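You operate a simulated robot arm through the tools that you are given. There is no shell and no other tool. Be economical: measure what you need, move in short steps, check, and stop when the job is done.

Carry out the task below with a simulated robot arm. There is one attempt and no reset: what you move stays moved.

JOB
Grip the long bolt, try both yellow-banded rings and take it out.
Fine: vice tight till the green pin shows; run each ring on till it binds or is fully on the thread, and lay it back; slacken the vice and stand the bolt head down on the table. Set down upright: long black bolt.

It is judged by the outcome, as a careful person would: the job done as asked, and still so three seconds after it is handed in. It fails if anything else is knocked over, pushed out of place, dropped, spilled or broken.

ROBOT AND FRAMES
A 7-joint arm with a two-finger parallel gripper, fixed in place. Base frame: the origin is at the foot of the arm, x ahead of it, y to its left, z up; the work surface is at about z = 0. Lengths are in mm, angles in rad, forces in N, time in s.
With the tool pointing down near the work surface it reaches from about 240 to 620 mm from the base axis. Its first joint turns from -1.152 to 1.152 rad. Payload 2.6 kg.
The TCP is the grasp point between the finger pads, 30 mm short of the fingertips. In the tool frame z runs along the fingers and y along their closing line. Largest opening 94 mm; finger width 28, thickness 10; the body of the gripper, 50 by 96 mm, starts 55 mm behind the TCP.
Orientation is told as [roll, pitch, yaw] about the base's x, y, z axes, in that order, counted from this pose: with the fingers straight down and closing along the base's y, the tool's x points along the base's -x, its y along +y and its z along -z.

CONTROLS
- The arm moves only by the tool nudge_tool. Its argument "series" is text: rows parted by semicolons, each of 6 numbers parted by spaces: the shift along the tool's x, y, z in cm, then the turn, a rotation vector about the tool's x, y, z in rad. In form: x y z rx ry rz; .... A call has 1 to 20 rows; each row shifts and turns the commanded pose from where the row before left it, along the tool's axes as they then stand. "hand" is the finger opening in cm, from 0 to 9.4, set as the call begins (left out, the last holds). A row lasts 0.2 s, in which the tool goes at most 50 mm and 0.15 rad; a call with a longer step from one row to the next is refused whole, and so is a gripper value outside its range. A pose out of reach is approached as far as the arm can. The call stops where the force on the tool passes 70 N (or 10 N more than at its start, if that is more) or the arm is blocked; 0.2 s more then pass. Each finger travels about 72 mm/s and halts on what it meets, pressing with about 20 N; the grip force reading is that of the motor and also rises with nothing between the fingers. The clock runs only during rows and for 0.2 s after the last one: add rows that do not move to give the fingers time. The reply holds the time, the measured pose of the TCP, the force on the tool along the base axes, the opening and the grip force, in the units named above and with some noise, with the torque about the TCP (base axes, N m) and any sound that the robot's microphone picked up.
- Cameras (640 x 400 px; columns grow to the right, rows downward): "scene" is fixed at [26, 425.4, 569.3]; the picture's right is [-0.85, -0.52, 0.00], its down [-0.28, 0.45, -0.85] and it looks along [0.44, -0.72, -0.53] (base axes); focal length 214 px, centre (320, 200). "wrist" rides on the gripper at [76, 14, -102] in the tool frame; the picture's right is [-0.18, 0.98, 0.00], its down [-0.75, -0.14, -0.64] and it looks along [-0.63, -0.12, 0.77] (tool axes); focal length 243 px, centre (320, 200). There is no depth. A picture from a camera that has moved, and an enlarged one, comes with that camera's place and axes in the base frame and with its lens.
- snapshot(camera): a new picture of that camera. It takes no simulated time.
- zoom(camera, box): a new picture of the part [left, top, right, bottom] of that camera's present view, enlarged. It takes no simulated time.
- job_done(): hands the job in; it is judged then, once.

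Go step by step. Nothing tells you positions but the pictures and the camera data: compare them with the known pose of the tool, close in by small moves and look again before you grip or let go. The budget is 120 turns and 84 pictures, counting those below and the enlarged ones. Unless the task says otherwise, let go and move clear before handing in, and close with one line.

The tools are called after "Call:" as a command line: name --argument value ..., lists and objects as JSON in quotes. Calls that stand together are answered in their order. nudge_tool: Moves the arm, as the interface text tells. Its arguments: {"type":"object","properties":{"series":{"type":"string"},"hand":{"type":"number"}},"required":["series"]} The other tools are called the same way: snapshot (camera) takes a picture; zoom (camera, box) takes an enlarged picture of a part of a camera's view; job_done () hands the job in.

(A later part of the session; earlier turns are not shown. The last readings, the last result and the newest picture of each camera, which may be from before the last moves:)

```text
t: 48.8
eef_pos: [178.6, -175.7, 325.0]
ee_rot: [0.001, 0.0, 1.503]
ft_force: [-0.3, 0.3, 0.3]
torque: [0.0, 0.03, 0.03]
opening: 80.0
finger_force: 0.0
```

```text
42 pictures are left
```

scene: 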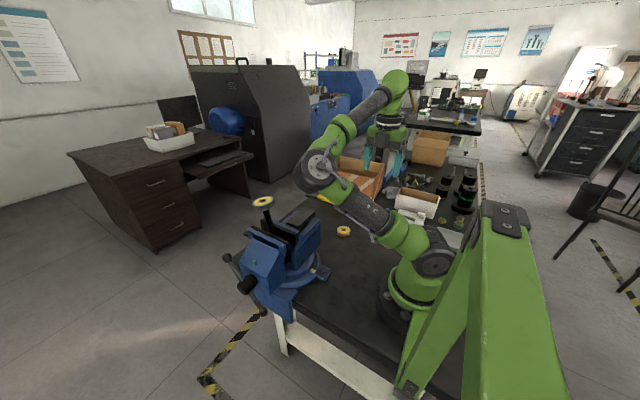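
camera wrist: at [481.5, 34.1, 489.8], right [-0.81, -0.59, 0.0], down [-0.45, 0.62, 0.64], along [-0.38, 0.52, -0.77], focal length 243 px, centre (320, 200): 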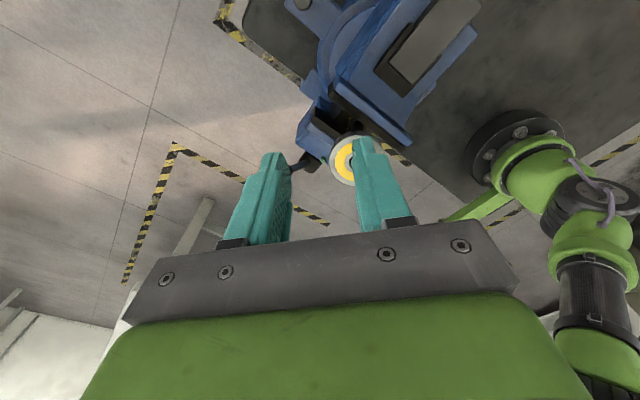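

Unwinding works with no limit warnings. I'll finish the turn back to true yaw 0 while rising.

Call:
nudge_tool --series "0 0 -0.5 0 0 -0.15;0 0 -0.5 0 0 -0.15;0 0 -0.5 0 0 -0.15;0 0 -0.5 0 0 -0.15;0 0 -0.5 0 0 -0.15;0 0 -0.5 0 0 -0.15;0 0 -0.5 0 0 -0.15;0 0 -0.5 0 0 -0.15;0 0 -0.5 0 0 -0.15;0 0 -0.5 0 0 -0.15;0 0 -0.5 0 0 -0.15;0 0 -0.5 0 0 -0.15;0 0 -0.5 0 0 -0.15;0 0 -0.5 0 0 -0.15;0 0 -0.5 0 0 -0.15;0 0 -0.5 0 0 -0.15"

Call:
nudge_tool --series "0 0 0 0 0 -0.149;0 0 0 0 0 -0.149;0 0 0 0 0 -0.149;0 0 0 0 0 -0.149;0 0 0 0 0 -0.149;0 0 0 0 0 -0.149;0 0 0 0 0 -0.149;0 0 0 0 0 -0.149;0 0 0 0 0 -0.149;0 0 0 0 0 -0.149;0 0 0 0 0 -0.149;0 0 0 0 0 -0.149;0 0 0 0 0 -0.149;0 0 0 0 0 -0.149;0 0 0 0 0 -0.149;0 0 0 0 0 -0.146"

Call:
snapshot --camera "scene"

```text
t: 52.2
eef_pos: [179.2, -176.8, 406.7]
ee_rot: [0.001, -0.002, -2.379]
ft_force: [0.1, -0.9, -0.1]
torque: [-0.01, 0.03, -0.03]
opening: 79.9
finger_force: 0.0
```

```text
t: 55.6
eef_pos: [179.6, -176.2, 403.8]
ee_rot: [0.0, 0.0, 0.001]
ft_force: [-0.8, -0.7, 0.8]
torque: [0.0, 0.0, 0.02]
opening: 79.8
finger_force: 0.1
```

```text
41 pictures are left
```

scene: 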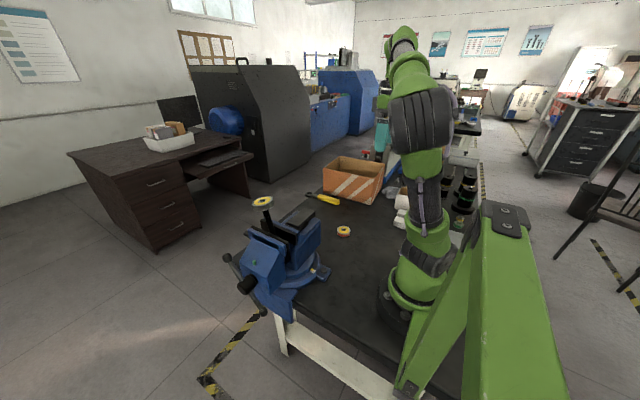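

The arm is back to its normal posture and everything else is undisturbed. Now I'll go above the leaning ring.

Call:
nudge_tool --series "-2.46 3.63 0 0 0 0;-2.46 3.63 0 0 0 0;-2.46 3.63 0 0 0 0;-2.46 3.63 0 0 0 0;-2.46 3.63 0 0 0 0;-2.46 3.63 0 0 0 0;-2.46 3.63 0 0 0 0;-2.46 3.63 0 0 0 0;0 0 0 0 0 0;0 0 0 0 0 0"

Call:
zoom --camera "wrist" --box '[220, 60, 420, 200]'

Call:
zoom --camera "scene" --box '[215, 150, 345, 250]'

```text
t: 57.8
eef_pos: [384.5, 105.6, 401.9]
ee_rot: [-0.002, 0.0, -0.003]
ft_force: [0.2, 0.1, -0.1]
torque: [-0.02, -0.01, 0.01]
opening: 80.1
finger_force: 0.1
out of reach, approached as far as the arm can: row 5, 6
```

```text
2.86 times, centred on (320, 130) of wrist
camera zoom: at [309.5, 121.4, 504.2], right [0.19, 0.98, 0.0], down [0.75, -0.14, 0.64], along [0.63, -0.12, -0.77], focal length 693 px, centre (320, 400)
```

zoom: 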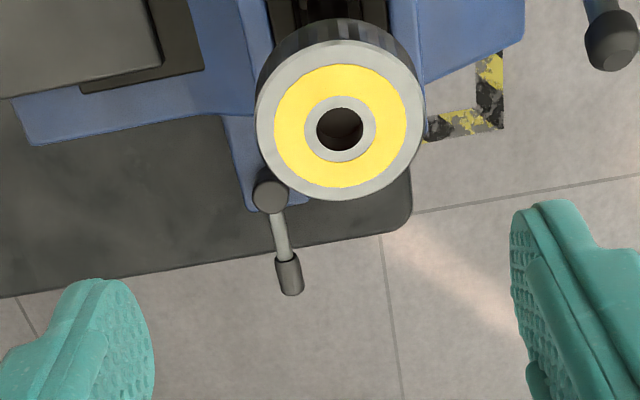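

```text
4.00 times, centred on (280, 200) of scene
camera zoom: at [26.0, 425.4, 569.3], right [-0.85, -0.52, 0.0], down [-0.28, 0.45, -0.85], along [0.44, -0.72, -0.53], focal length 858 px, centre (480, 200)
```

zoom: 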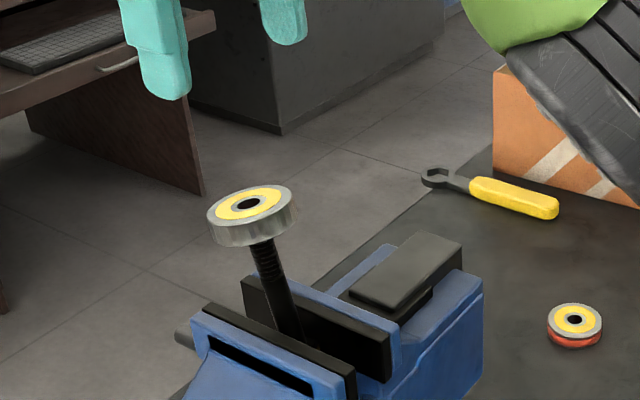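

The ring's top is at (381,114,286), leaning about 0.2 rad in +x. I'll lower around it, close gently on its ±y sides and bring it upright.

Call:
nudge_tool --series "0.45 0.7 0 0 0 0;0 0 3 0 0 0;0 0 3 0 0 0;0 0 3 0 0 0;0 0 0.8 0 0 0;0 0 0 0 0 0"

Call:
zoom --camera "wrist" --box '[220, 60, 420, 220]'

```text
t: 59.2
eef_pos: [383.3, 109.7, 302.2]
ee_rot: [0.001, 0.0, -0.001]
ft_force: [0.3, -0.1, -0.4]
torque: [0.06, -0.03, -0.01]
opening: 80.1
finger_force: 0.1
```

```text
2.50 times, centred on (320, 140) of wrist
camera zoom: at [306.7, 126.3, 406.5], right [0.19, 0.98, 0.0], down [0.75, -0.14, 0.64], along [0.63, -0.12, -0.77], focal length 606 px, centre (320, 350)
```

zoom: 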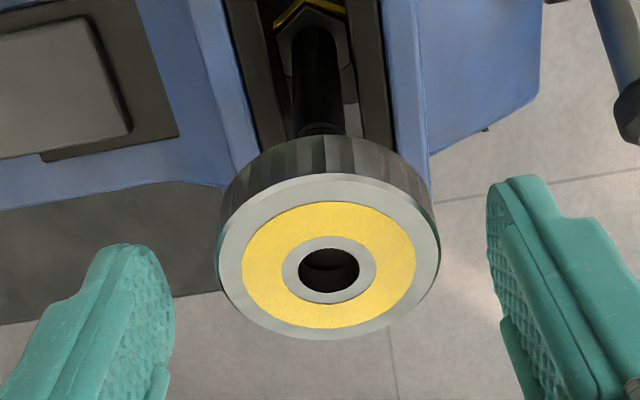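

Well centred. Closing on the ring.

Call:
nudge_tool --series "0 0 0 0 0 0;0 0 0 0 0 0;0 0 0 0 0 0" --hand 4.5

Call:
nudge_tool --series "0.2 0 0 0 0 0;0.2 0 -0.02 0 0 0;0.2 0 -0.02 0 0 0;0 0 0 0 0 0"

Call:
zoom --camera "scene" --box '[225, 170, 325, 270]'

```text
t: 60.0
eef_pos: [384.4, 111.8, 303.3]
ee_rot: [0.003, -0.002, -0.002]
ft_force: [3.0, 8.5, -0.8]
torque: [0.56, -0.33, -0.06]
opening: 52.4
finger_force: 19.7
```

```text
t: 61.0
eef_pos: [382.5, 110.3, 303.6]
ee_rot: [0.003, -0.004, -0.002]
ft_force: [3.3, 12.5, -0.6]
torque: [0.67, -0.41, -0.06]
opening: 52.7
finger_force: 20.3
out of reach, approached as far as the arm can: row 1, 3
```

```text
4.00 times, centred on (275, 220) of scene
camera zoom: at [26.0, 425.4, 569.2], right [-0.85, -0.52, 0.0], down [-0.28, 0.45, -0.85], along [0.44, -0.72, -0.53], focal length 858 px, centre (500, 120)
```

zoom: 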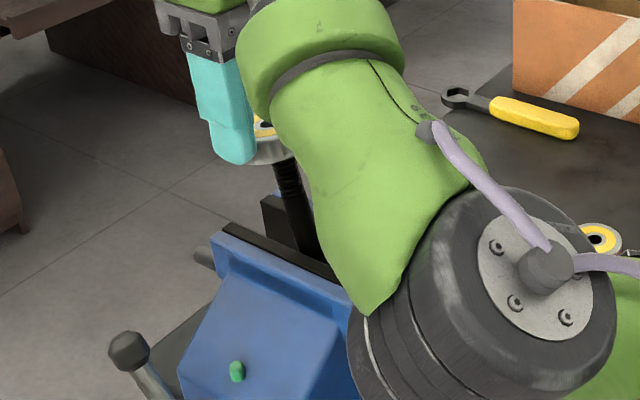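

The arm reports limits again, and its elbow looks low on the +y side. I need to see the whole posture before pulling further.

Call:
snapshot --camera "scene"

```text
36 pictures are left
```

scene: 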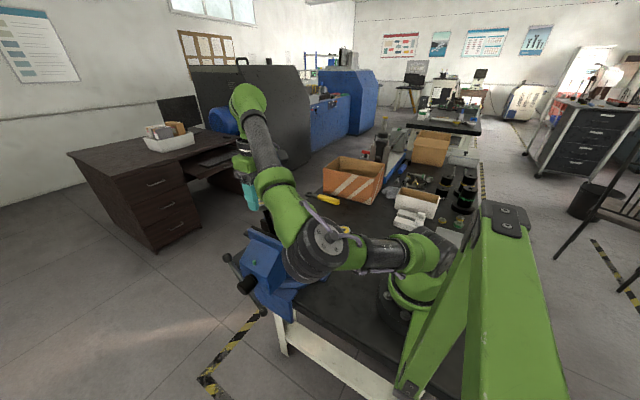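

The elbow has flopped sideways on the +y side and is at a limit. I'll let go of the ring, rise straight up, and retrace to the centre to get the normal elbow-up posture back.

Call:
nudge_tool --series "0 0 0 0 0 0;0 0 0 0 0 0;0 0 0 0 0 0" --hand 8

Call:
nudge_tool --series "0 0 -2 0 0 0;0 0 -2 0 0 0;0 0 -2 0 0 0;0 0 -2 0 0 0;0 0 -2 0 0 0"

Call:
snapshot --camera "scene"

```text
t: 61.8
eef_pos: [383.1, 110.0, 304.7]
ee_rot: [-0.002, 0.0, -0.003]
ft_force: [-0.5, 0.5, -0.3]
torque: [0.0, -0.02, 0.02]
opening: 79.9
finger_force: 0.0
```

```text
t: 63.0
eef_pos: [381.7, 111.2, 404.5]
ee_rot: [0.001, -0.002, -0.002]
ft_force: [-0.5, -0.8, 0.1]
torque: [0.05, 0.04, -0.01]
opening: 79.8
finger_force: 0.0
```

```text
35 pictures are left
```

scene: 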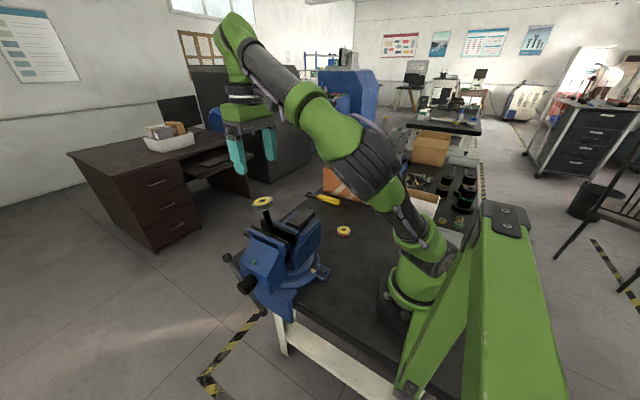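

At this height the elbow is up again. I'll return to the start pose and compare the posture with the first picture.

Call:
nudge_tool --series "1.6 -3.11 -0.52 0 0 0;1.6 -3.11 -0.52 0 0 0;1.6 -3.11 -0.52 0 0 0;1.6 -3.11 -0.52 0 0 0;1.6 -3.11 -0.52 0 0 0;1.6 -3.11 -0.52 0 0 0;0 0 0 0 0 0"

Call:
snapshot --camera "scene"

```text
t: 64.6
eef_pos: [284.8, -78.0, 435.2]
ee_rot: [0.002, 0.0, -0.001]
ft_force: [-0.9, -0.3, -0.5]
torque: [-0.01, -0.02, -0.01]
opening: 80.0
finger_force: 0.1
```

```text
34 pictures are left
```

scene: 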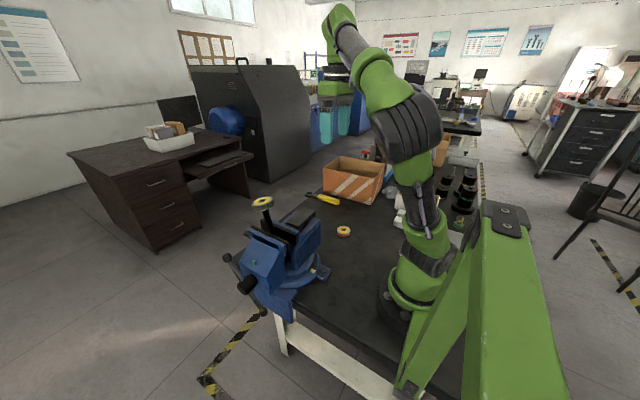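

The elbow is swung towards +y compared with the start. Over-rotating the other way should swing it back, so I'll do that here in free space and watch for limit flags.

Call:
nudge_tool --series "0 0 0 0 0 -0.15;0 0 0 0 0 -0.15;0 0 0 0 0 -0.15;0 0 0 0 0 -0.15;0 0 0 0 0 -0.15;0 0 0 0 0 -0.15;0 0 0 0 0 -0.15;0 0 0 0 0 -0.15;0 0 0 0 0 -0.15;0 0 0 0 0 -0.15;0 0 0 0 0 -0.15;0 0 0 0 0 -0.15;0 0 0 0 0 -0.15;0 0 0 0 0 -0.15;0 0 0 0 0 -0.15;0 0 0 0 0 -0.15;0 0 0 0 0 -0.15;0 0 0 0 0 -0.15"

Call:
snapshot --camera "scene"

```text
t: 68.4
eef_pos: [247.7, -27.5, 370.6]
ee_rot: [0.001, 0.009, 2.639]
ft_force: [-0.7, -0.3, -0.1]
torque: [-0.03, -0.01, -0.01]
opening: 80.0
finger_force: 0.0
out of reach, approached as far as the arm can: row 9, 10, 11, 13, 14, 15, 16, 17, 18
```

```text
33 pictures are left
```

scene: 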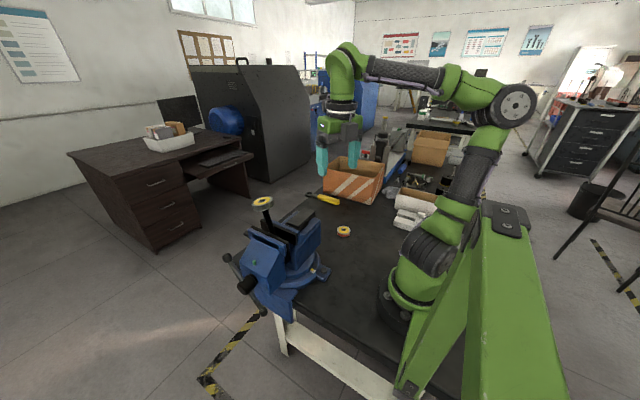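

It worked: the elbow swung back across. I'll rotate back to yaw 0 and return to the start position to compare.

Call:
nudge_tool --series "0 0 -0.4 0 0 0.1466;0 0 -0.4 0 0 0.1466;0 0 -0.4 0 0 0.1466;0 0 -0.4 0 0 0.1466;0 0 -0.4 0 0 0.1466;0 0 -0.4 0 0 0.1466;0 0 -0.4 0 0 0.1466;0 0 -0.4 0 0 0.1466;0 0 -0.4 0 0 0.1466;0 0 -0.4 0 0 0.1466;0 0 -0.4 0 0 0.1466;0 0 -0.4 0 0 0.1466;0 0 -0.4 0 0 0.1466;0 0 -0.4 0 0 0.1466;0 0 -0.4 0 0 0.1466;0 0 -0.4 0 0 0.1466;0 0 0 0 0 0.1466;0 0 0 0 0 0.1466;-1.85 -2.4 0 0 0 0;-1.85 -2.4 0 0 0 0"

Call:
snapshot --camera "scene"

```text
t: 72.6
eef_pos: [283.9, -75.4, 436.3]
ee_rot: [-0.003, -0.007, 0.001]
ft_force: [0.2, 0.3, 0.5]
torque: [-0.04, 0.02, -0.03]
opening: 80.1
finger_force: 0.1
```

```text
32 pictures are left
```

scene: 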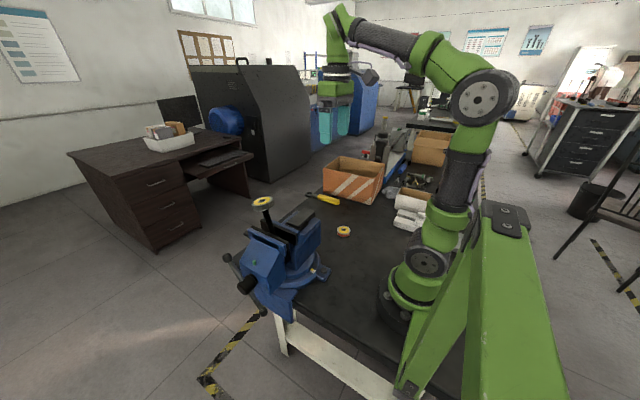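

The posture now matches the start. From here I'll keep the yaw between about -2.9 and +1.2. Back to the leaning ring to straighten it.

Call:
nudge_tool --series "-1.6 3.13 0 0 0 0;-1.6 3.13 0 0 0 0;-1.6 3.13 0 0 0 0;-1.6 3.13 0 0 0 0;-1.6 3.13 0 0 0 0;-1.6 3.13 0 0 0 0;0 0 3 0 0 0;0 0 3 0 0 0;0 0 0 0 0 0"

Call:
snapshot --camera "wrist"

```text
t: 74.6
eef_pos: [380.0, 112.5, 374.1]
ee_rot: [-0.003, -0.006, 0.001]
ft_force: [1.0, 0.5, -0.7]
torque: [-0.01, 0.01, 0.02]
opening: 80.1
finger_force: 0.0
```

```text
31 pictures are left
camera wrist: at [303.9, 127.7, 476.6], right [0.18, 0.98, 0.0], down [0.75, -0.14, 0.65], along [0.64, -0.12, -0.76], focal length 243 px, centre (320, 200)
```

wrist: 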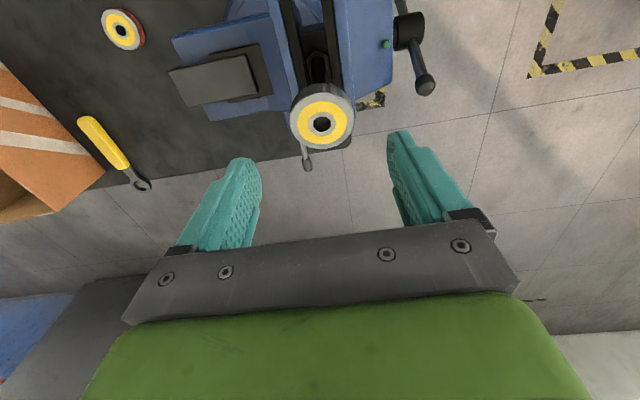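

Pin still out and the ring nearly under the hand. I'll lower, grip, then walk the ring -25 mm in x along the arc to upright.

Call:
nudge_tool --series "-0.06 0.09 3 0 0 0;0 0 3 0 0 0;0 0 1.1 0 0 0;0 0 0 0 0 0"

Call:
nudge_tool --series "0 0 0 0 0 0;0 0 0 0 0 0;0 0 0 0 0 0" --hand 4.5

Call:
nudge_tool --series "0.25 0 -0.05 0 0 0;0.25 0 -0.05 0 0 0;0.25 0 -0.04 0 0 0;0.25 0 -0.04 0 0 0;0 0 0 0 0 0"

Call:
zoom --camera "scene" --box '[225, 170, 325, 270]'

```text
t: 75.6
eef_pos: [382.6, 112.6, 303.2]
ee_rot: [-0.004, -0.007, -0.001]
ft_force: [-0.6, 0.0, 0.0]
torque: [-0.02, -0.02, -0.02]
opening: 80.0
finger_force: 0.0
```

```text
t: 76.4
eef_pos: [383.3, 112.6, 303.9]
ee_rot: [-0.004, -0.006, -0.001]
ft_force: [0.3, -0.6, 1.1]
torque: [-0.04, 0.0, 0.01]
opening: 52.6
finger_force: 19.5
```

```text
t: 77.6
eef_pos: [372.6, 113.7, 306.4]
ee_rot: [-0.004, -0.007, 0.0]
ft_force: [5.5, 0.9, 1.6]
torque: [0.0, -0.68, 0.0]
opening: 52.2
finger_force: 19.9
```

```text
4.00 times, centred on (275, 220) of scene
camera zoom: at [26.0, 425.4, 569.3], right [-0.85, -0.52, 0.0], down [-0.28, 0.45, -0.85], along [0.44, -0.72, -0.53], focal length 858 px, centre (500, 120)
```

zoom: 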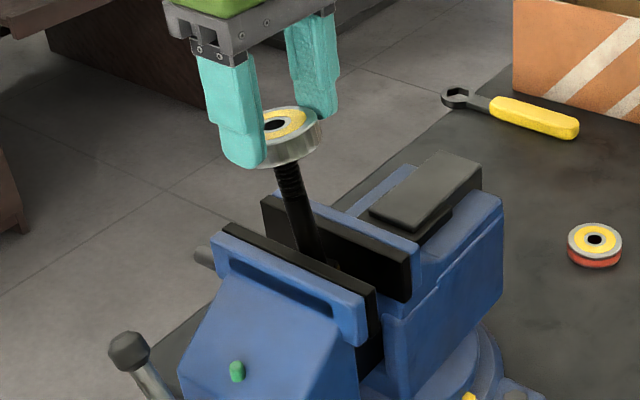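

Moving well, with about 5 N and the bolt following. I'll continue the remaining 15 mm.

Call:
nudge_tool --series "0.25 0 -0.03 0 0 0;0.25 0 -0.03 0 0 0;0.25 0 -0.02 0 0 0;0.25 0 -0.01 0 0 0;0.25 0 0 0 0 0;0.25 0 0 0 0 0;0 0 0 0 0 0"

Call:
zoom --camera "scene" --box '[225, 170, 325, 270]'

Call:
zoom --camera "wrist" --box '[260, 70, 380, 220]'

```text
t: 79.2
eef_pos: [356.7, 112.6, 307.2]
ee_rot: [-0.004, -0.005, 0.0]
ft_force: [4.9, 0.6, 1.8]
torque: [-0.02, -0.68, 0.01]
opening: 51.7
finger_force: 20.2
```

```text
4.00 times, centred on (275, 220) of scene
camera zoom: at [26.0, 425.4, 569.3], right [-0.85, -0.52, 0.0], down [-0.28, 0.45, -0.85], along [0.44, -0.72, -0.53], focal length 858 px, centre (500, 120)
```

zoom: 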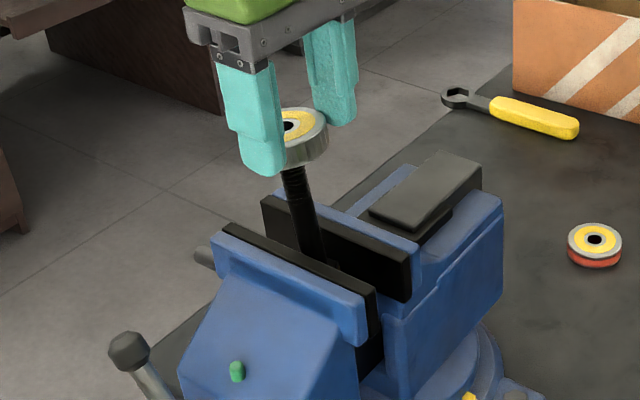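

```text
2.67 times, centred on (320, 145) of wrist
camera zoom: at [280.1, 128.4, 408.5], right [0.18, 0.98, 0.0], down [0.75, -0.14, 0.65], along [0.63, -0.12, -0.76], focal length 647 px, centre (320, 347)
```

zoom: 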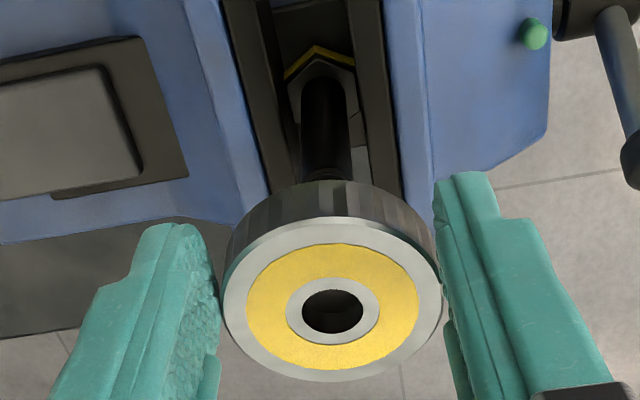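

The ring lags about 10 mm behind the fingers and the bolt still leans that much. I'll drag it another 11 mm.

Call:
nudge_tool --series "0.3 0 0 0 0 0;0.3 0 0 0 0 0;0.3 0 0 0 0 0;0.2 0 0 0 0 0;0 0 0 0 0 0"

Call:
zoom --camera "scene" --box '[235, 180, 315, 240]'

Call:
zoom --camera "wrist" --box '[260, 70, 380, 220]'

```text
t: 80.4
eef_pos: [346.5, 112.5, 307.3]
ee_rot: [-0.005, -0.006, -0.001]
ft_force: [5.4, 1.3, 0.7]
torque: [0.0, -0.69, 0.0]
opening: 51.7
finger_force: 19.6
```

```text
6.67 times, centred on (275, 210) of scene
camera zoom: at [26.0, 425.4, 569.3], right [-0.85, -0.52, 0.0], down [-0.28, 0.45, -0.85], along [0.44, -0.72, -0.53], focal length 1430 px, centre (620, 133)
```

zoom: 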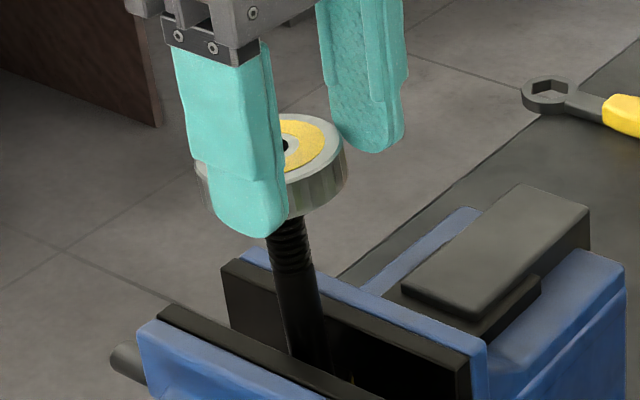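

```text
2.67 times, centred on (320, 145) of wrist
camera zoom: at [269.2, 128.4, 408.3], right [0.18, 0.98, 0.0], down [0.75, -0.14, 0.65], along [0.63, -0.12, -0.76], focal length 647 px, centre (320, 347)
```

zoom: 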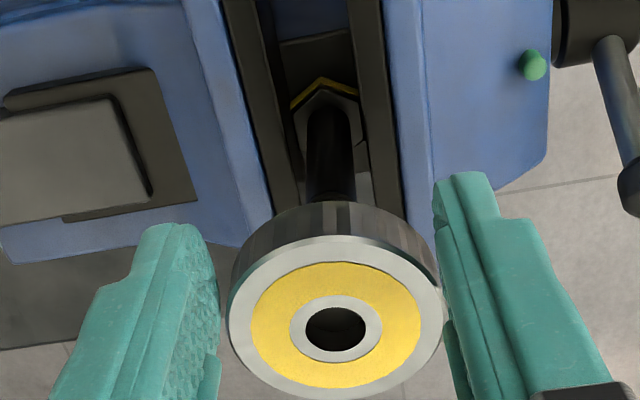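

The ring slips along the pads, so I'll instead grip it along x: the +x finger then pushes it upright as the hand closes. Release, rise, turn to yaw -1.57 and recentre at the upright position.

Call:
nudge_tool --series "0 0 0 0 0 0;0 0 0 0 0 0;0 0 0 0 0 0;0 0 -3 0 0 0;0 0 -3 0 0 0;-1.0 0.05 0 0 0 0;0 0 0 0 0 0" --hand 8.5

Call:
nudge_tool --series "0 0 0 0 0 0.1428;0 0 0 0 0 0.1428;0 0 0 0 0 0.1428;0 0 0 0 0 0.1428;0 0 0 0 0 0.1428;0 0 0 0 0 0.1428;0 0 0 0 0 0.1428;0 0 0 0 0 0.1428;0 0 0 0 0 0.1428;0 0 0 0 0 0.1428;0 0 0 0 0 0.1428;0 0 0 0 0 0"

Call:
zoom --camera "wrist" --box '[220, 50, 420, 210]'

```text
t: 82.0
eef_pos: [357.5, 113.2, 365.4]
ee_rot: [-0.004, -0.006, 0.0]
ft_force: [-0.6, -0.9, 0.5]
torque: [0.03, 0.01, -0.01]
opening: 85.0
finger_force: 0.1
```

```text
t: 84.6
eef_pos: [355.8, 113.2, 366.2]
ee_rot: [0.007, -0.004, -1.574]
ft_force: [0.4, 1.1, -0.2]
torque: [-0.02, 0.01, 0.0]
opening: 85.2
finger_force: 0.0
```

```text
2.50 times, centred on (320, 130) of wrist
camera zoom: at [370.1, 191.0, 468.8], right [0.98, -0.19, 0.01], down [-0.15, -0.75, 0.64], along [-0.12, -0.63, -0.76], focal length 606 px, centre (320, 375)
```

zoom: 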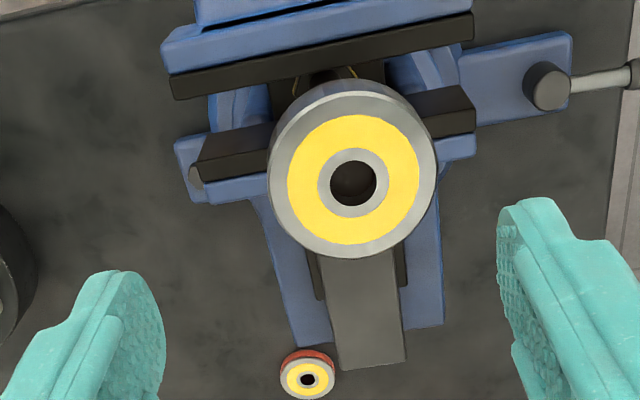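

The ring sits about 10 mm to +x of the upright axis, at about (358,112). I'll lower with open fingers around it and close, so that the +x finger pushes it upright.

Call:
nudge_tool --series "0 0.15 3 0 0 0;0 0 2 0 0 0;0 0 1 0 0 0;0 0 0 0 0 0"

Call:
nudge_tool --series "0 0 0 0 0 0;0 0 0 0 0 0;0 0 0 0 0 0;0 0 0 0 0 0" --hand 4.5

Call:
zoom --camera "scene" --box '[235, 180, 315, 240]'

```text
t: 85.6
eef_pos: [357.2, 113.8, 305.7]
ee_rot: [0.005, -0.005, -1.57]
ft_force: [0.4, 0.3, -0.7]
torque: [0.03, -0.01, 0.01]
opening: 84.9
finger_force: 0.0
```

```text
t: 86.6
eef_pos: [358.4, 113.1, 305.7]
ee_rot: [0.005, -0.002, -1.572]
ft_force: [3.2, -3.3, 9.1]
torque: [-0.34, -0.31, -0.03]
opening: 52.1
finger_force: 20.1
```

```text
6.67 times, centred on (275, 210) of scene
camera zoom: at [26.0, 425.4, 569.3], right [-0.85, -0.52, 0.0], down [-0.28, 0.45, -0.85], along [0.44, -0.72, -0.53], focal length 1430 px, centre (620, 133)
```

zoom: 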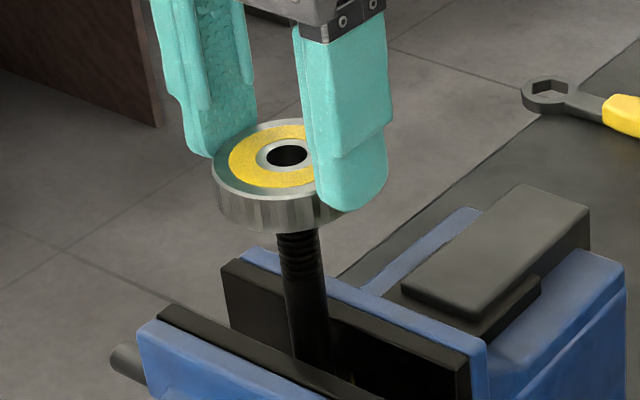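

The bolt is upright again with the ring on it and only small forces. I'll turn on clockwise to -2.77, reading the pull.

Call:
nudge_tool --series "-0.05 0 -0.03 0 0 0;0 0.015 0.01 0 0 0.15;0 0.015 0.01 0 0 0.15;0 0.015 0.01 0 0 0.15;0 0.015 0.01 0 0 0.15;0 0 0 0 0 0"

Call:
nudge_tool --series "0 0.015 0.01 0 0 0.15;0 0.015 0.01 0 0 0.15;0 0.015 0.01 0 0 0.15;0 0.015 0.01 0 0 0.15;0 0 0 0 0 0"

```text
t: 88.0
eef_pos: [357.4, 113.0, 305.7]
ee_rot: [0.004, -0.004, -2.172]
ft_force: [-0.2, 4.0, -10.0]
torque: [0.21, -0.15, 0.01]
opening: 52.0
finger_force: 19.8
```

```text
t: 89.2
eef_pos: [358.5, 112.0, 306.3]
ee_rot: [0.004, 0.005, -2.773]
ft_force: [-2.6, 2.5, -10.5]
torque: [0.01, 0.24, 0.0]
opening: 51.9
finger_force: 20.1
```

The ring is advancing about 4 mm per turn. I'll release, wind the hand back to about +1.1 rad around the ring, and regrip slightly lower.

Call:
nudge_tool --series "0 0 0 0 0 0;0 0 0 0 0 0;0 0 0.05 0 0 -0.149;0 0 0.05 0 0 -0.149;0 0 0 0 0 -0.149;0 0 0 0 0 -0.149;0 0 0 0 0 -0.149;0 0 0 0 0 -0.149;0 0 0 0 0 -0.149;0 0 0 0 0 -0.149;0 0 0 0 0 -0.149;0 0 0 0 0 -0.149;0 0 0 0 0 -0.149;0 0 0 0 0 -0.149;0 0 0 0 0 -0.149;0 0 0 0 0 -0.149;0 0 0 0 0 -0.149;0 0 0 0 0 -0.149;0 0 0 0 0 -0.149" --hand 7

Call:
nudge_tool --series "0 0 0 0 0 -0.149;0 0 0 0 0 -0.149;0 0 0 0 0 -0.149;0 0 0 0 0 -0.149;0 0 0 0 0 -0.149;0 0 0 0 0 -0.149;0 0 0 0 0 -0.149;0 0 0 0 0 -0.149;0 0 0 0 0 -0.149;0 0 0 0 0 0"

Call:
zoom --camera "scene" --box '[235, 180, 315, 240]'

```text
t: 93.2
eef_pos: [358.0, 111.9, 304.7]
ee_rot: [-0.005, -0.006, -0.233]
ft_force: [-0.8, 0.1, -1.0]
torque: [0.01, 0.02, -0.02]
opening: 70.1
finger_force: 0.1
```

```text
t: 95.4
eef_pos: [359.3, 112.2, 304.9]
ee_rot: [-0.008, 0.001, 1.107]
ft_force: [-0.4, -0.6, 0.7]
torque: [-0.01, 0.02, 0.0]
opening: 69.9
finger_force: 0.0
```

```text
6.67 times, centred on (275, 210) of scene
camera zoom: at [26.0, 425.4, 569.3], right [-0.85, -0.52, 0.0], down [-0.28, 0.45, -0.85], along [0.44, -0.72, -0.53], focal length 1430 px, centre (620, 133)
```

zoom: 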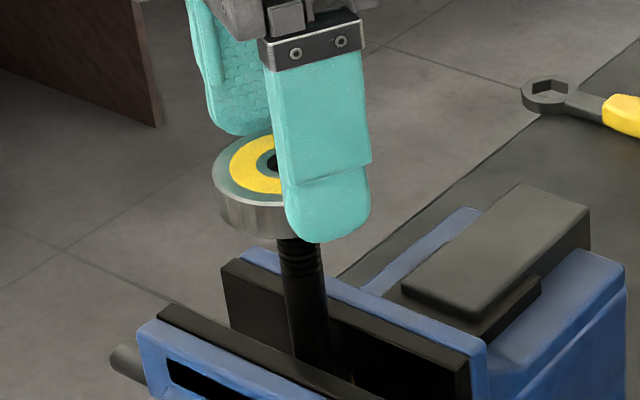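

No limit flags at +1.1 and the bolt stays upright. Grip and run on a full stroke.

Call:
nudge_tool --series "0 0 0 0 0 0;0 0 0 0 0 0;0 0 0.01 0 0 0.15;0 0 0.01 0 0 0.15;0 0 0.01 0 0 0.15;0 0 0.01 0 0 0.15;0 0 0.01 0 0 0.15;0 0 0.01 0 0 0.15;0 0 0.01 0 0 0.15;0 0 0.01 0 0 0.15;0 0 0 0 0 0" --hand 4.5

Call:
nudge_tool --series "0 0 0.01 0 0 0.15;0 0 0.01 0 0 0.15;0 0 0.01 0 0 0.15;0 0 0.01 0 0 0.15;0 0 0.01 0 0 0.15;0 0 0.01 0 0 0.15;0 0 0.01 0 0 0.15;0 0 0.01 0 0 0.15;0 0 0 0 0 0"

Call:
nudge_tool --series "0 0 0.01 0 0 0.15;0 0 0.01 0 0 0.15;0 0 0.01 0 0 0.15;0 0 0.01 0 0 0.15;0 0 0.01 0 0 0.15;0 0 0.01 0 0 0.15;0 0 0.01 0 0 0.15;0 0 0.01 0 0 0.15;0 0 0.01 0 0 0.15;0 0 0 0 0 0"

```text
t: 97.8
eef_pos: [360.0, 111.9, 303.1]
ee_rot: [-0.002, -0.006, -0.096]
ft_force: [-1.3, 2.5, -8.9]
torque: [0.11, 0.22, 0.0]
opening: 52.9
finger_force: 20.4
```

```text
t: 99.8
eef_pos: [358.5, 111.3, 303.5]
ee_rot: [0.004, -0.006, -1.295]
ft_force: [0.9, 1.6, -6.7]
torque: [-0.02, -0.07, 0.04]
opening: 52.6
finger_force: 20.1
```

```text
t: 102.0
eef_pos: [358.3, 111.6, 302.9]
ee_rot: [0.005, 0.004, -2.645]
ft_force: [-1.7, 2.1, -11.4]
torque: [0.02, 0.07, -0.01]
opening: 51.9
finger_force: 20.1
```

The ring is running on smoothly, with no binding torque. I'll release, wind back and do another full stroke.

Call:
nudge_tool --series "0 0 0 0 0 0;0 0 0 0 0 0;0 0 0.1 0 0 -0.15;0 0 0 0 0 -0.15;0 0 0 0 0 -0.15;0 0 0 0 0 -0.15;0 0 0 0 0 -0.15;0 0 0 0 0 -0.15;0 0 0 0 0 -0.15;0 0 0 0 0 -0.15;0 0 0 0 0 -0.15;0 0 0 0 0 -0.15;0 0 0 0 0 -0.15;0 0 0 0 0 -0.15;0 0 0 0 0 -0.15;0 0 0 0 0 -0.15;0 0 0 0 0 -0.15;0 0 0 0 0 -0.15;0 0 0 0 0 -0.15" --hand 7

Call:
nudge_tool --series "0 0 0 0 0 -0.15;0 0 0 0 0 -0.15;0 0 0 0 0 -0.15;0 0 0 0 0 -0.15;0 0 0 0 0 -0.15;0 0 0 0 0 -0.15;0 0 0 0 0 -0.15;0 0 0 0 0 -0.15;0 0 0 0 0 0"

Call:
nudge_tool --series "0 0 0 0 0 0;0 0 0 0 0 0;0 0 0.011 0 0 0.15;0 0 0.011 0 0 0.15;0 0 0.011 0 0 0.15;0 0 0.011 0 0 0.15;0 0 0.011 0 0 0.15;0 0 0.011 0 0 0.15;0 0 0.011 0 0 0.15;0 0 0.011 0 0 0.15;0 0 0.011 0 0 0.15;0 0 0.011 0 0 0.15;0 0 0.011 0 0 0.15;0 0 0.011 0 0 0.15;0 0 0 0 0 0" --hand 4.5

Call:
nudge_tool --series "0 0 0.011 0 0 0.15;0 0 0.011 0 0 0.15;0 0 0.011 0 0 0.15;0 0 0.011 0 0 0.15;0 0 0.011 0 0 0.15;0 0 0.011 0 0 0.15;0 0 0.011 0 0 0.15;0 0 0.011 0 0 0.15;0 0 0.011 0 0 0.15;0 0 0.011 0 0 0.15;0 0 0.011 0 0 0.15;0 0 0.011 0 0 0.15;0 0 0.011 0 0 0.15;0 0 0 0 0 0"

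Call:
zoom --camera "scene" --box '[235, 180, 315, 240]'

```text
t: 106.0
eef_pos: [359.1, 113.0, 299.6]
ee_rot: [-0.004, -0.005, -0.09]
ft_force: [-0.4, -0.5, 1.0]
torque: [0.05, 0.0, 0.0]
opening: 69.9
finger_force: 0.0
```

```text
t: 108.0
eef_pos: [358.9, 111.4, 301.6]
ee_rot: [-0.008, 0.002, 1.107]
ft_force: [0.0, 1.0, -0.1]
torque: [0.02, -0.02, -0.01]
opening: 70.2
finger_force: 0.0
```

```text
t: 111.2
eef_pos: [358.8, 112.9, 300.3]
ee_rot: [0.0, -0.008, -0.696]
ft_force: [-0.2, 0.8, 2.0]
torque: [0.1, -0.04, 0.02]
opening: 45.1
finger_force: 0.4
```

```text
t: 114.2
eef_pos: [358.5, 113.4, 299.4]
ee_rot: [0.006, 0.003, -2.644]
ft_force: [-0.2, -0.8, -0.1]
torque: [0.0, 0.0, -0.01]
opening: 44.8
finger_force: 0.1
```

```text
6.67 times, centred on (275, 210) of scene
camera zoom: at [26.0, 425.4, 569.3], right [-0.85, -0.52, 0.0], down [-0.28, 0.45, -0.85], along [0.44, -0.72, -0.53], focal length 1430 px, centre (620, 133)
```

zoom: 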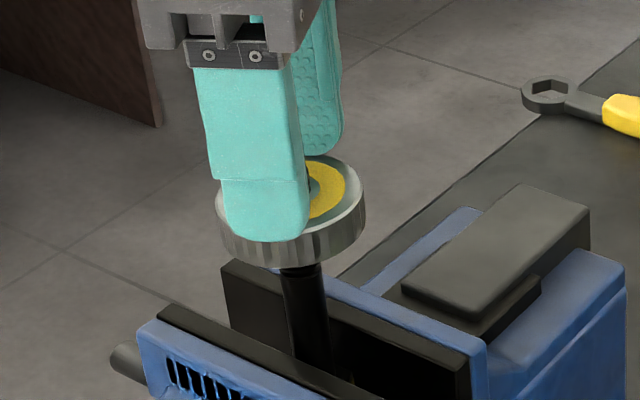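

The fingers closed above the ring: it has run down faster than I followed and the shank below now looks smooth. I'll open, lift and look at how far on it is.

Call:
nudge_tool --series "0 0 0 0 0 0;0 0 -4 0 0 0;0 0 -4 0 0 0;0 0 0 0 0 0" --hand 8

Call:
zoom --camera "scene" --box '[245, 185, 305, 230]'

Call:
zoom --camera "wrist" --box '[260, 50, 380, 160]'

```text
t: 115.2
eef_pos: [357.5, 112.4, 380.1]
ee_rot: [0.004, 0.002, -2.644]
ft_force: [0.6, 0.3, 0.0]
torque: [0.0, 0.0, 0.02]
opening: 80.1
finger_force: 0.0
```

```text
8.89 times, centred on (275, 208) of scene
camera zoom: at [26.0, 425.4, 569.3], right [-0.85, -0.52, 0.0], down [-0.28, 0.45, -0.85], along [0.44, -0.72, -0.53], focal length 1906 px, centre (720, 133)
```

zoom: 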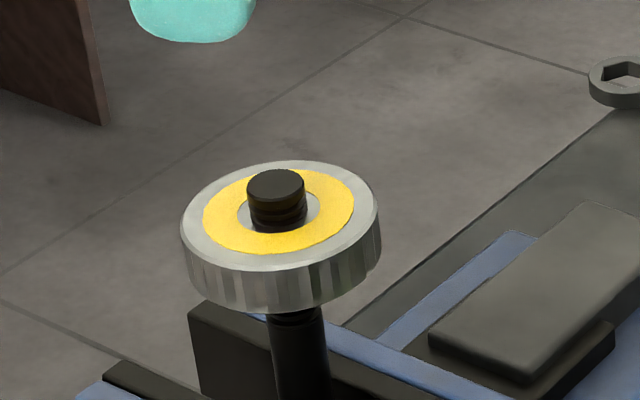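

```text
3.64 times, centred on (320, 105) of wrist
camera zoom: at [430.5, 136.6, 482.8], right [0.31, -0.95, 0.01], down [-0.73, -0.23, 0.64], along [-0.61, -0.2, -0.77], focal length 882 px, centre (320, 546)
```

zoom: 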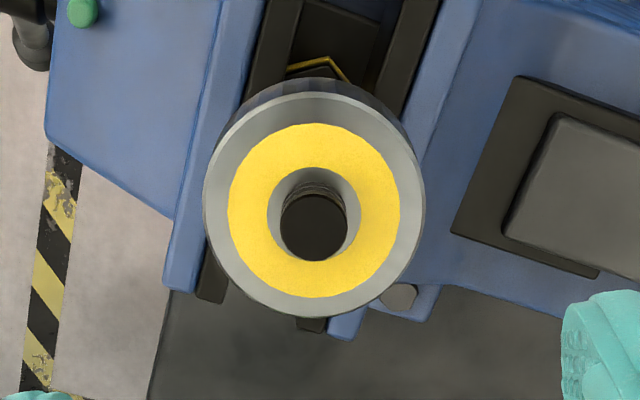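

The ring is now almost fully on, with the bolt standing about 14 mm proud of it. I'll lower around it, grip and turn on gently to see whether it goes further or stops.

Call:
nudge_tool --series "0 0 0 0 0 -0.15;0 0 0 0 0 -0.15;0 0 0 0 0 -0.15;0 0 0 0 0 -0.15;0 0 0 0 0 -0.15;0 0 0 0 0 -0.15;0 0 0 0 0 -0.15;0 0 0 0 0 -0.15;0 0 0 0 0 -0.15;0 0 0 0 0 -0.15;0 0 0 0 0 -0.15;0 0 0 0 0 -0.15;0 0 0 0 0 -0.15;0 0 0 0 0 -0.15;0 0 4 0 0 0;0 0 4 0 0 0;0 0 2 0 0 0;0 0 0 0 0 0"

Call:
nudge_tool --series "0 0 0 0 0 0;0 0 0 0 0 0;0 0 0 0 0 0" --hand 4.5

Call:
nudge_tool --series "0 0 0 0 0 0.15;0 0 0 0 0 0.15;0 0 0 0 0 0.15;0 0 0 0 0 0"

Call:
zoom --camera "scene" --box '[245, 185, 305, 230]'

```text
t: 119.0
eef_pos: [359.0, 112.6, 278.7]
ee_rot: [0.001, -0.006, -0.545]
ft_force: [-0.7, 0.0, 0.2]
torque: [-0.01, 0.02, 0.0]
opening: 80.2
finger_force: 0.0
```

```text
t: 119.8
eef_pos: [358.6, 113.0, 278.1]
ee_rot: [-0.001, -0.005, -0.544]
ft_force: [2.3, 4.7, -0.8]
torque: [0.25, -0.27, 0.02]
opening: 53.6
finger_force: 20.0
```

```text
t: 120.8
eef_pos: [359.1, 112.1, 278.0]
ee_rot: [0.0, -0.004, -0.997]
ft_force: [0.9, 5.5, -11.1]
torque: [0.19, -0.11, 0.04]
opening: 53.1
finger_force: 19.8
```

```text
8.89 times, centred on (275, 208) of scene
camera zoom: at [26.1, 425.4, 569.2], right [-0.85, -0.52, 0.0], down [-0.28, 0.45, -0.85], along [0.44, -0.72, -0.53], focal length 1906 px, centre (720, 133)
```

zoom: 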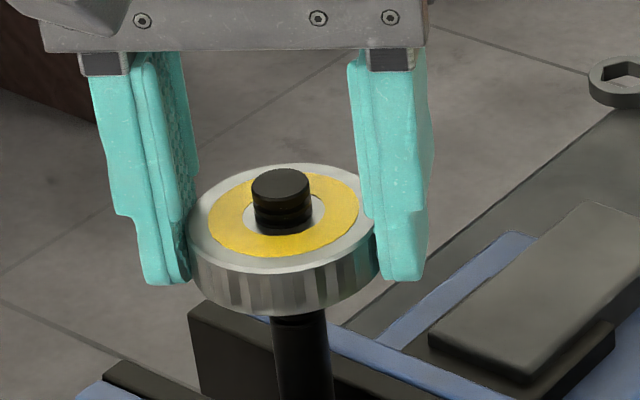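

It is still advancing. I'll keep turning with faster descent until it stops.

Call:
nudge_tool --series "0 0 0.1 0 0 0;0 0 0.04 0 0 0.15;0 0 0.04 0 0 0.15;0 0 0.04 0 0 0.15;0 0 0.04 0 0 0.15;0 0 0 0 0 0"

Call:
nudge_tool --series "0 0 0.04 0 0 0.15;0 0 0.04 0 0 0.15;0 0 0.04 0 0 0.15;0 0 0.04 0 0 0.15;0 0 0 0 0 0"

Call:
zoom --camera "scene" --box '[245, 185, 305, 230]'

```text
t: 122.2
eef_pos: [359.0, 113.0, 277.3]
ee_rot: [0.006, -0.003, -1.595]
ft_force: [-2.9, 4.4, 7.1]
torque: [0.25, 0.23, -0.03]
opening: 53.3
finger_force: 19.4
```

```text
t: 123.4
eef_pos: [358.1, 112.7, 275.3]
ee_rot: [0.007, -0.001, -2.194]
ft_force: [-2.1, 3.5, 8.1]
torque: [0.23, 0.18, -0.02]
opening: 53.3
finger_force: 20.0
```

```text
8.89 times, centred on (275, 208) of scene
camera zoom: at [26.0, 425.4, 569.3], right [-0.85, -0.52, 0.0], down [-0.28, 0.45, -0.85], along [0.44, -0.72, -0.53], focal length 1906 px, centre (720, 133)
```

zoom: 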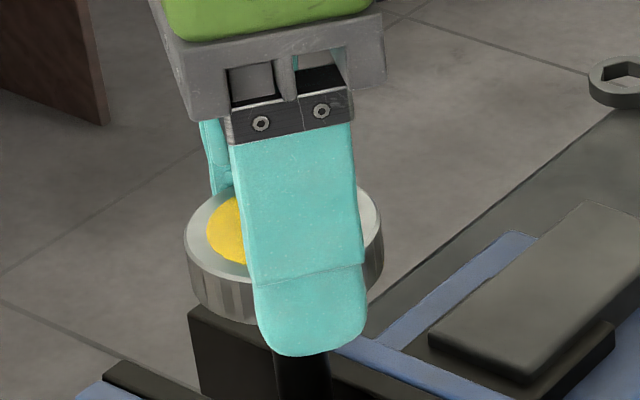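

I'll test whether it still advances: a little more turning with no descent.

Call:
nudge_tool --series "0 0 -0.06 0 0 0;0 0 0 0 0 0.15;0 0 0 0 0 0.15;0 0 0 0 0 0.15;0 0 0 0 0 0.1;0 0 0 0 0 0"

Call:
nudge_tool --series "0 0 0 0 0 0;0 0 0 0 0 0;0 0 -2.5 0 0 0;0 0 -3 0 0 0;0 0 -2.5 0 0 0;0 0 0 0 0 0" --hand 8

Call:
zoom --camera "scene" --box '[245, 185, 305, 230]'

```text
t: 124.8
eef_pos: [358.4, 112.4, 273.6]
ee_rot: [0.005, -0.001, -2.746]
ft_force: [-2.5, 3.9, -11.0]
torque: [0.06, 0.19, 0.0]
opening: 53.3
finger_force: 20.2
```

```text
t: 126.2
eef_pos: [359.4, 113.0, 355.2]
ee_rot: [0.005, 0.003, -2.743]
ft_force: [0.0, 0.0, 0.3]
torque: [0.01, -0.01, 0.02]
opening: 80.2
finger_force: 0.0
```

```text
8.89 times, centred on (275, 208) of scene
camera zoom: at [26.0, 425.4, 569.3], right [-0.85, -0.52, 0.0], down [-0.28, 0.45, -0.85], along [0.44, -0.72, -0.53], focal length 1906 px, centre (720, 133)
```

zoom: 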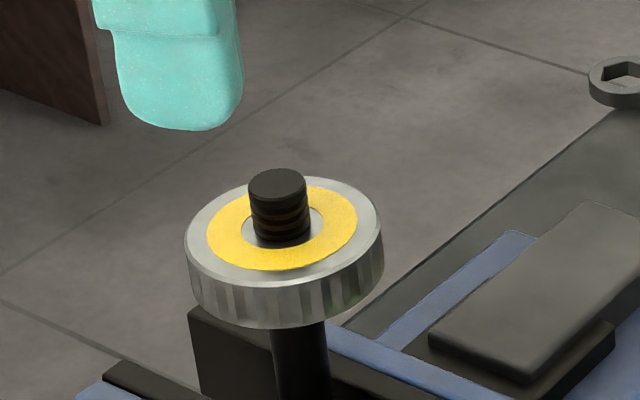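

The ring came down about 5 mm more in that stroke and sits entirely on the thread region. I'll do one more stroke to see whether it reaches its stop.

Call:
nudge_tool --series "0 0 0 0 0 -0.15;0 0 0 0 0 -0.15;0 0 0 0 0 -0.15;0 0 0 0 0 -0.15;0 0 0 0 0 -0.15;0 0 0 0 0 -0.15;0 0 0 0 0 -0.15;0 0 0 0 0 -0.15;0 0 0 0 0 -0.15;0 0 0 0 0 -0.15;0 0 0 0 0 -0.15;0 0 0 0 0 -0.15;0 0 0 0 0 -0.15;0 0 0 0 0 -0.15;0 0 0 0 0 -0.15;0 0 0 0 0 -0.15;0 0 0 0 0 -0.15;0 0 0 0 0 -0.15;0 0 0 0 0 -0.15;0 0 0 0 0 -0.15"

Call:
nudge_tool --series "0 0 0 0 0 -0.15;0 0 0 0 0 -0.15;0 0 0 0 0 -0.15;0 0 0 0 0 -0.15;0 0 0 0 0 -0.15;0 0 4 0 0 0;0 0 4 0 0 0;0 0 0.4 0 0 0;0 0 0 0 0 0"

Call:
nudge_tool --series "0 0 0 0 0 0;0 0 0 0 0 0;0 0 0 0 0 0;0 0 0 0 0 0.15;0 0 0 0 0 0.15;0 0 0 0 0 0.15;0 0 0 0 0 0" --hand 4.5

Call:
nudge_tool --series "0 0 0.07 0 0 0;0 0 0.03 0 0 0.15;0 0 0.03 0 0 0.15;0 0 0.03 0 0 0.15;0 0 0.03 0 0 0.15;0 0 0.03 0 0 0.15;0 0 0.03 0 0 0.15;0 0 0 0 0 0"

```text
t: 130.4
eef_pos: [358.6, 112.6, 355.5]
ee_rot: [-0.005, -0.005, 0.259]
ft_force: [-0.4, 0.1, 0.8]
torque: [0.02, 0.0, -0.02]
opening: 80.1
finger_force: 0.2
```

```text
t: 132.4
eef_pos: [357.9, 112.0, 269.2]
ee_rot: [-0.008, -0.001, 1.005]
ft_force: [-0.2, 0.1, 0.2]
torque: [0.05, 0.0, 0.0]
opening: 79.9
finger_force: 0.0
```

```text
t: 134.0
eef_pos: [357.4, 111.7, 270.6]
ee_rot: [-0.006, 0.0, 0.555]
ft_force: [-2.4, 1.8, -11.1]
torque: [0.0, 0.17, 0.01]
opening: 53.7
finger_force: 19.9
```

```text
t: 135.8
eef_pos: [359.7, 112.7, 268.0]
ee_rot: [0.001, -0.007, -0.344]
ft_force: [-5.6, 6.7, -1.6]
torque: [0.31, 0.5, 0.01]
opening: 53.6
finger_force: 20.3
```

Still advancing, at a steady 2 mm per radian. I'll continue to the end of the stroke with a small sideways relief.

Call:
nudge_tool --series "0.1 0.05 0 0 0 0;0 0 0.03 0 0 0.15;0 0 0.03 0 0 0.15;0 0 0.03 0 0 0.15;0 0 0.03 0 0 0.15;0 0 0.03 0 0 0.15;0 0 0.03 0 0 0.15;0 0 0.03 0 0 0.15;0 0 0.03 0 0 0.15;0 0 0 0 0 0"

Call:
nudge_tool --series "0 0 0.03 0 0 0.15;0 0 0.03 0 0 0.15;0 0 0.03 0 0 0.15;0 0 0.03 0 0 0.15;0 0 0.03 0 0 0.15;0 0 0.03 0 0 0.15;0 0 0.03 0 0 0.15;0 0 0.03 0 0 0.15;0 0 0 0 0 0"

Call:
zoom --camera "scene" --box '[235, 185, 315, 245]'

```text
t: 138.0
eef_pos: [357.9, 112.1, 265.7]
ee_rot: [0.008, -0.003, -1.545]
ft_force: [2.1, 6.1, -6.4]
torque: [0.25, -0.22, -0.02]
opening: 53.4
finger_force: 20.0
```

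```text
t: 140.0
eef_pos: [357.4, 112.6, 263.0]
ee_rot: [0.006, 0.005, -2.745]
ft_force: [1.5, 2.2, -3.7]
torque: [0.19, -0.09, 0.01]
opening: 53.8
finger_force: 20.2
```

```text
6.67 times, centred on (275, 215) of scene
camera zoom: at [26.1, 425.4, 569.3], right [-0.85, -0.52, 0.0], down [-0.28, 0.45, -0.85], along [0.44, -0.72, -0.53], focal length 1430 px, centre (620, 100)
```

zoom: 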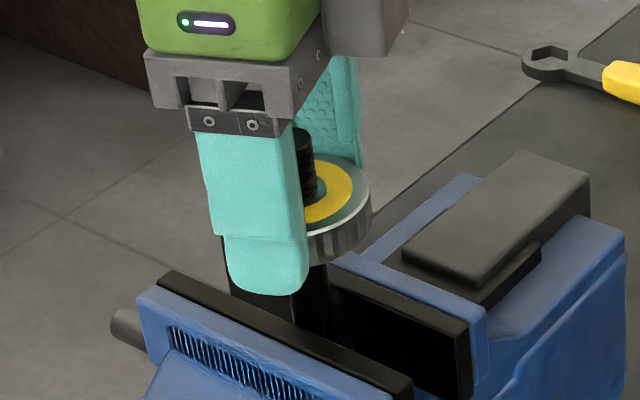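

The ring is now about 25 mm down from the bolt's tip and its full thickness is on the thread. It ran free, so it fits. I'll run it back off: turn the other way while rising at the same lead.

Call:
nudge_tool --series "0 0 -0.03 0 0 -0.15;0 0 -0.03 0 0 -0.15;0 0 -0.03 0 0 -0.15;0 0 -0.03 0 0 -0.15;0 0 -0.03 0 0 -0.15;0 0 -0.03 0 0 -0.15;0 0 -0.03 0 0 -0.15;0 0 -0.03 0 0 -0.15;0 0 -0.03 0 0 -0.15;0 0 -0.03 0 0 -0.15;0 0 -0.03 0 0 -0.15;0 0 -0.03 0 0 -0.15;0 0 -0.03 0 0 -0.15;0 0 0 0 0 0"

Call:
nudge_tool --series "0 0 -0.03 0 0 -0.15;0 0 -0.03 0 0 -0.15;0 0 -0.03 0 0 -0.15;0 0 -0.03 0 0 -0.15;0 0 -0.03 0 0 -0.15;0 0 -0.03 0 0 -0.15;0 0 -0.03 0 0 -0.15;0 0 -0.03 0 0 -0.15;0 0 -0.03 0 0 -0.15;0 0 -0.03 0 0 -0.15;0 0 -0.03 0 0 -0.15;0 0 -0.03 0 0 -0.15;0 0 -0.03 0 0 -0.15;0 0 0 0 0 0"

```text
t: 143.0
eef_pos: [359.3, 113.1, 268.0]
ee_rot: [0.001, -0.006, -0.79]
ft_force: [4.3, -1.0, 8.1]
torque: [-0.24, -0.35, 0.01]
opening: 53.4
finger_force: 19.8
```

```text
t: 146.0
eef_pos: [358.8, 113.2, 271.7]
ee_rot: [-0.006, 0.002, 1.157]
ft_force: [2.0, -3.1, 11.5]
torque: [-0.18, -0.14, -0.02]
opening: 53.7
finger_force: 19.9
```

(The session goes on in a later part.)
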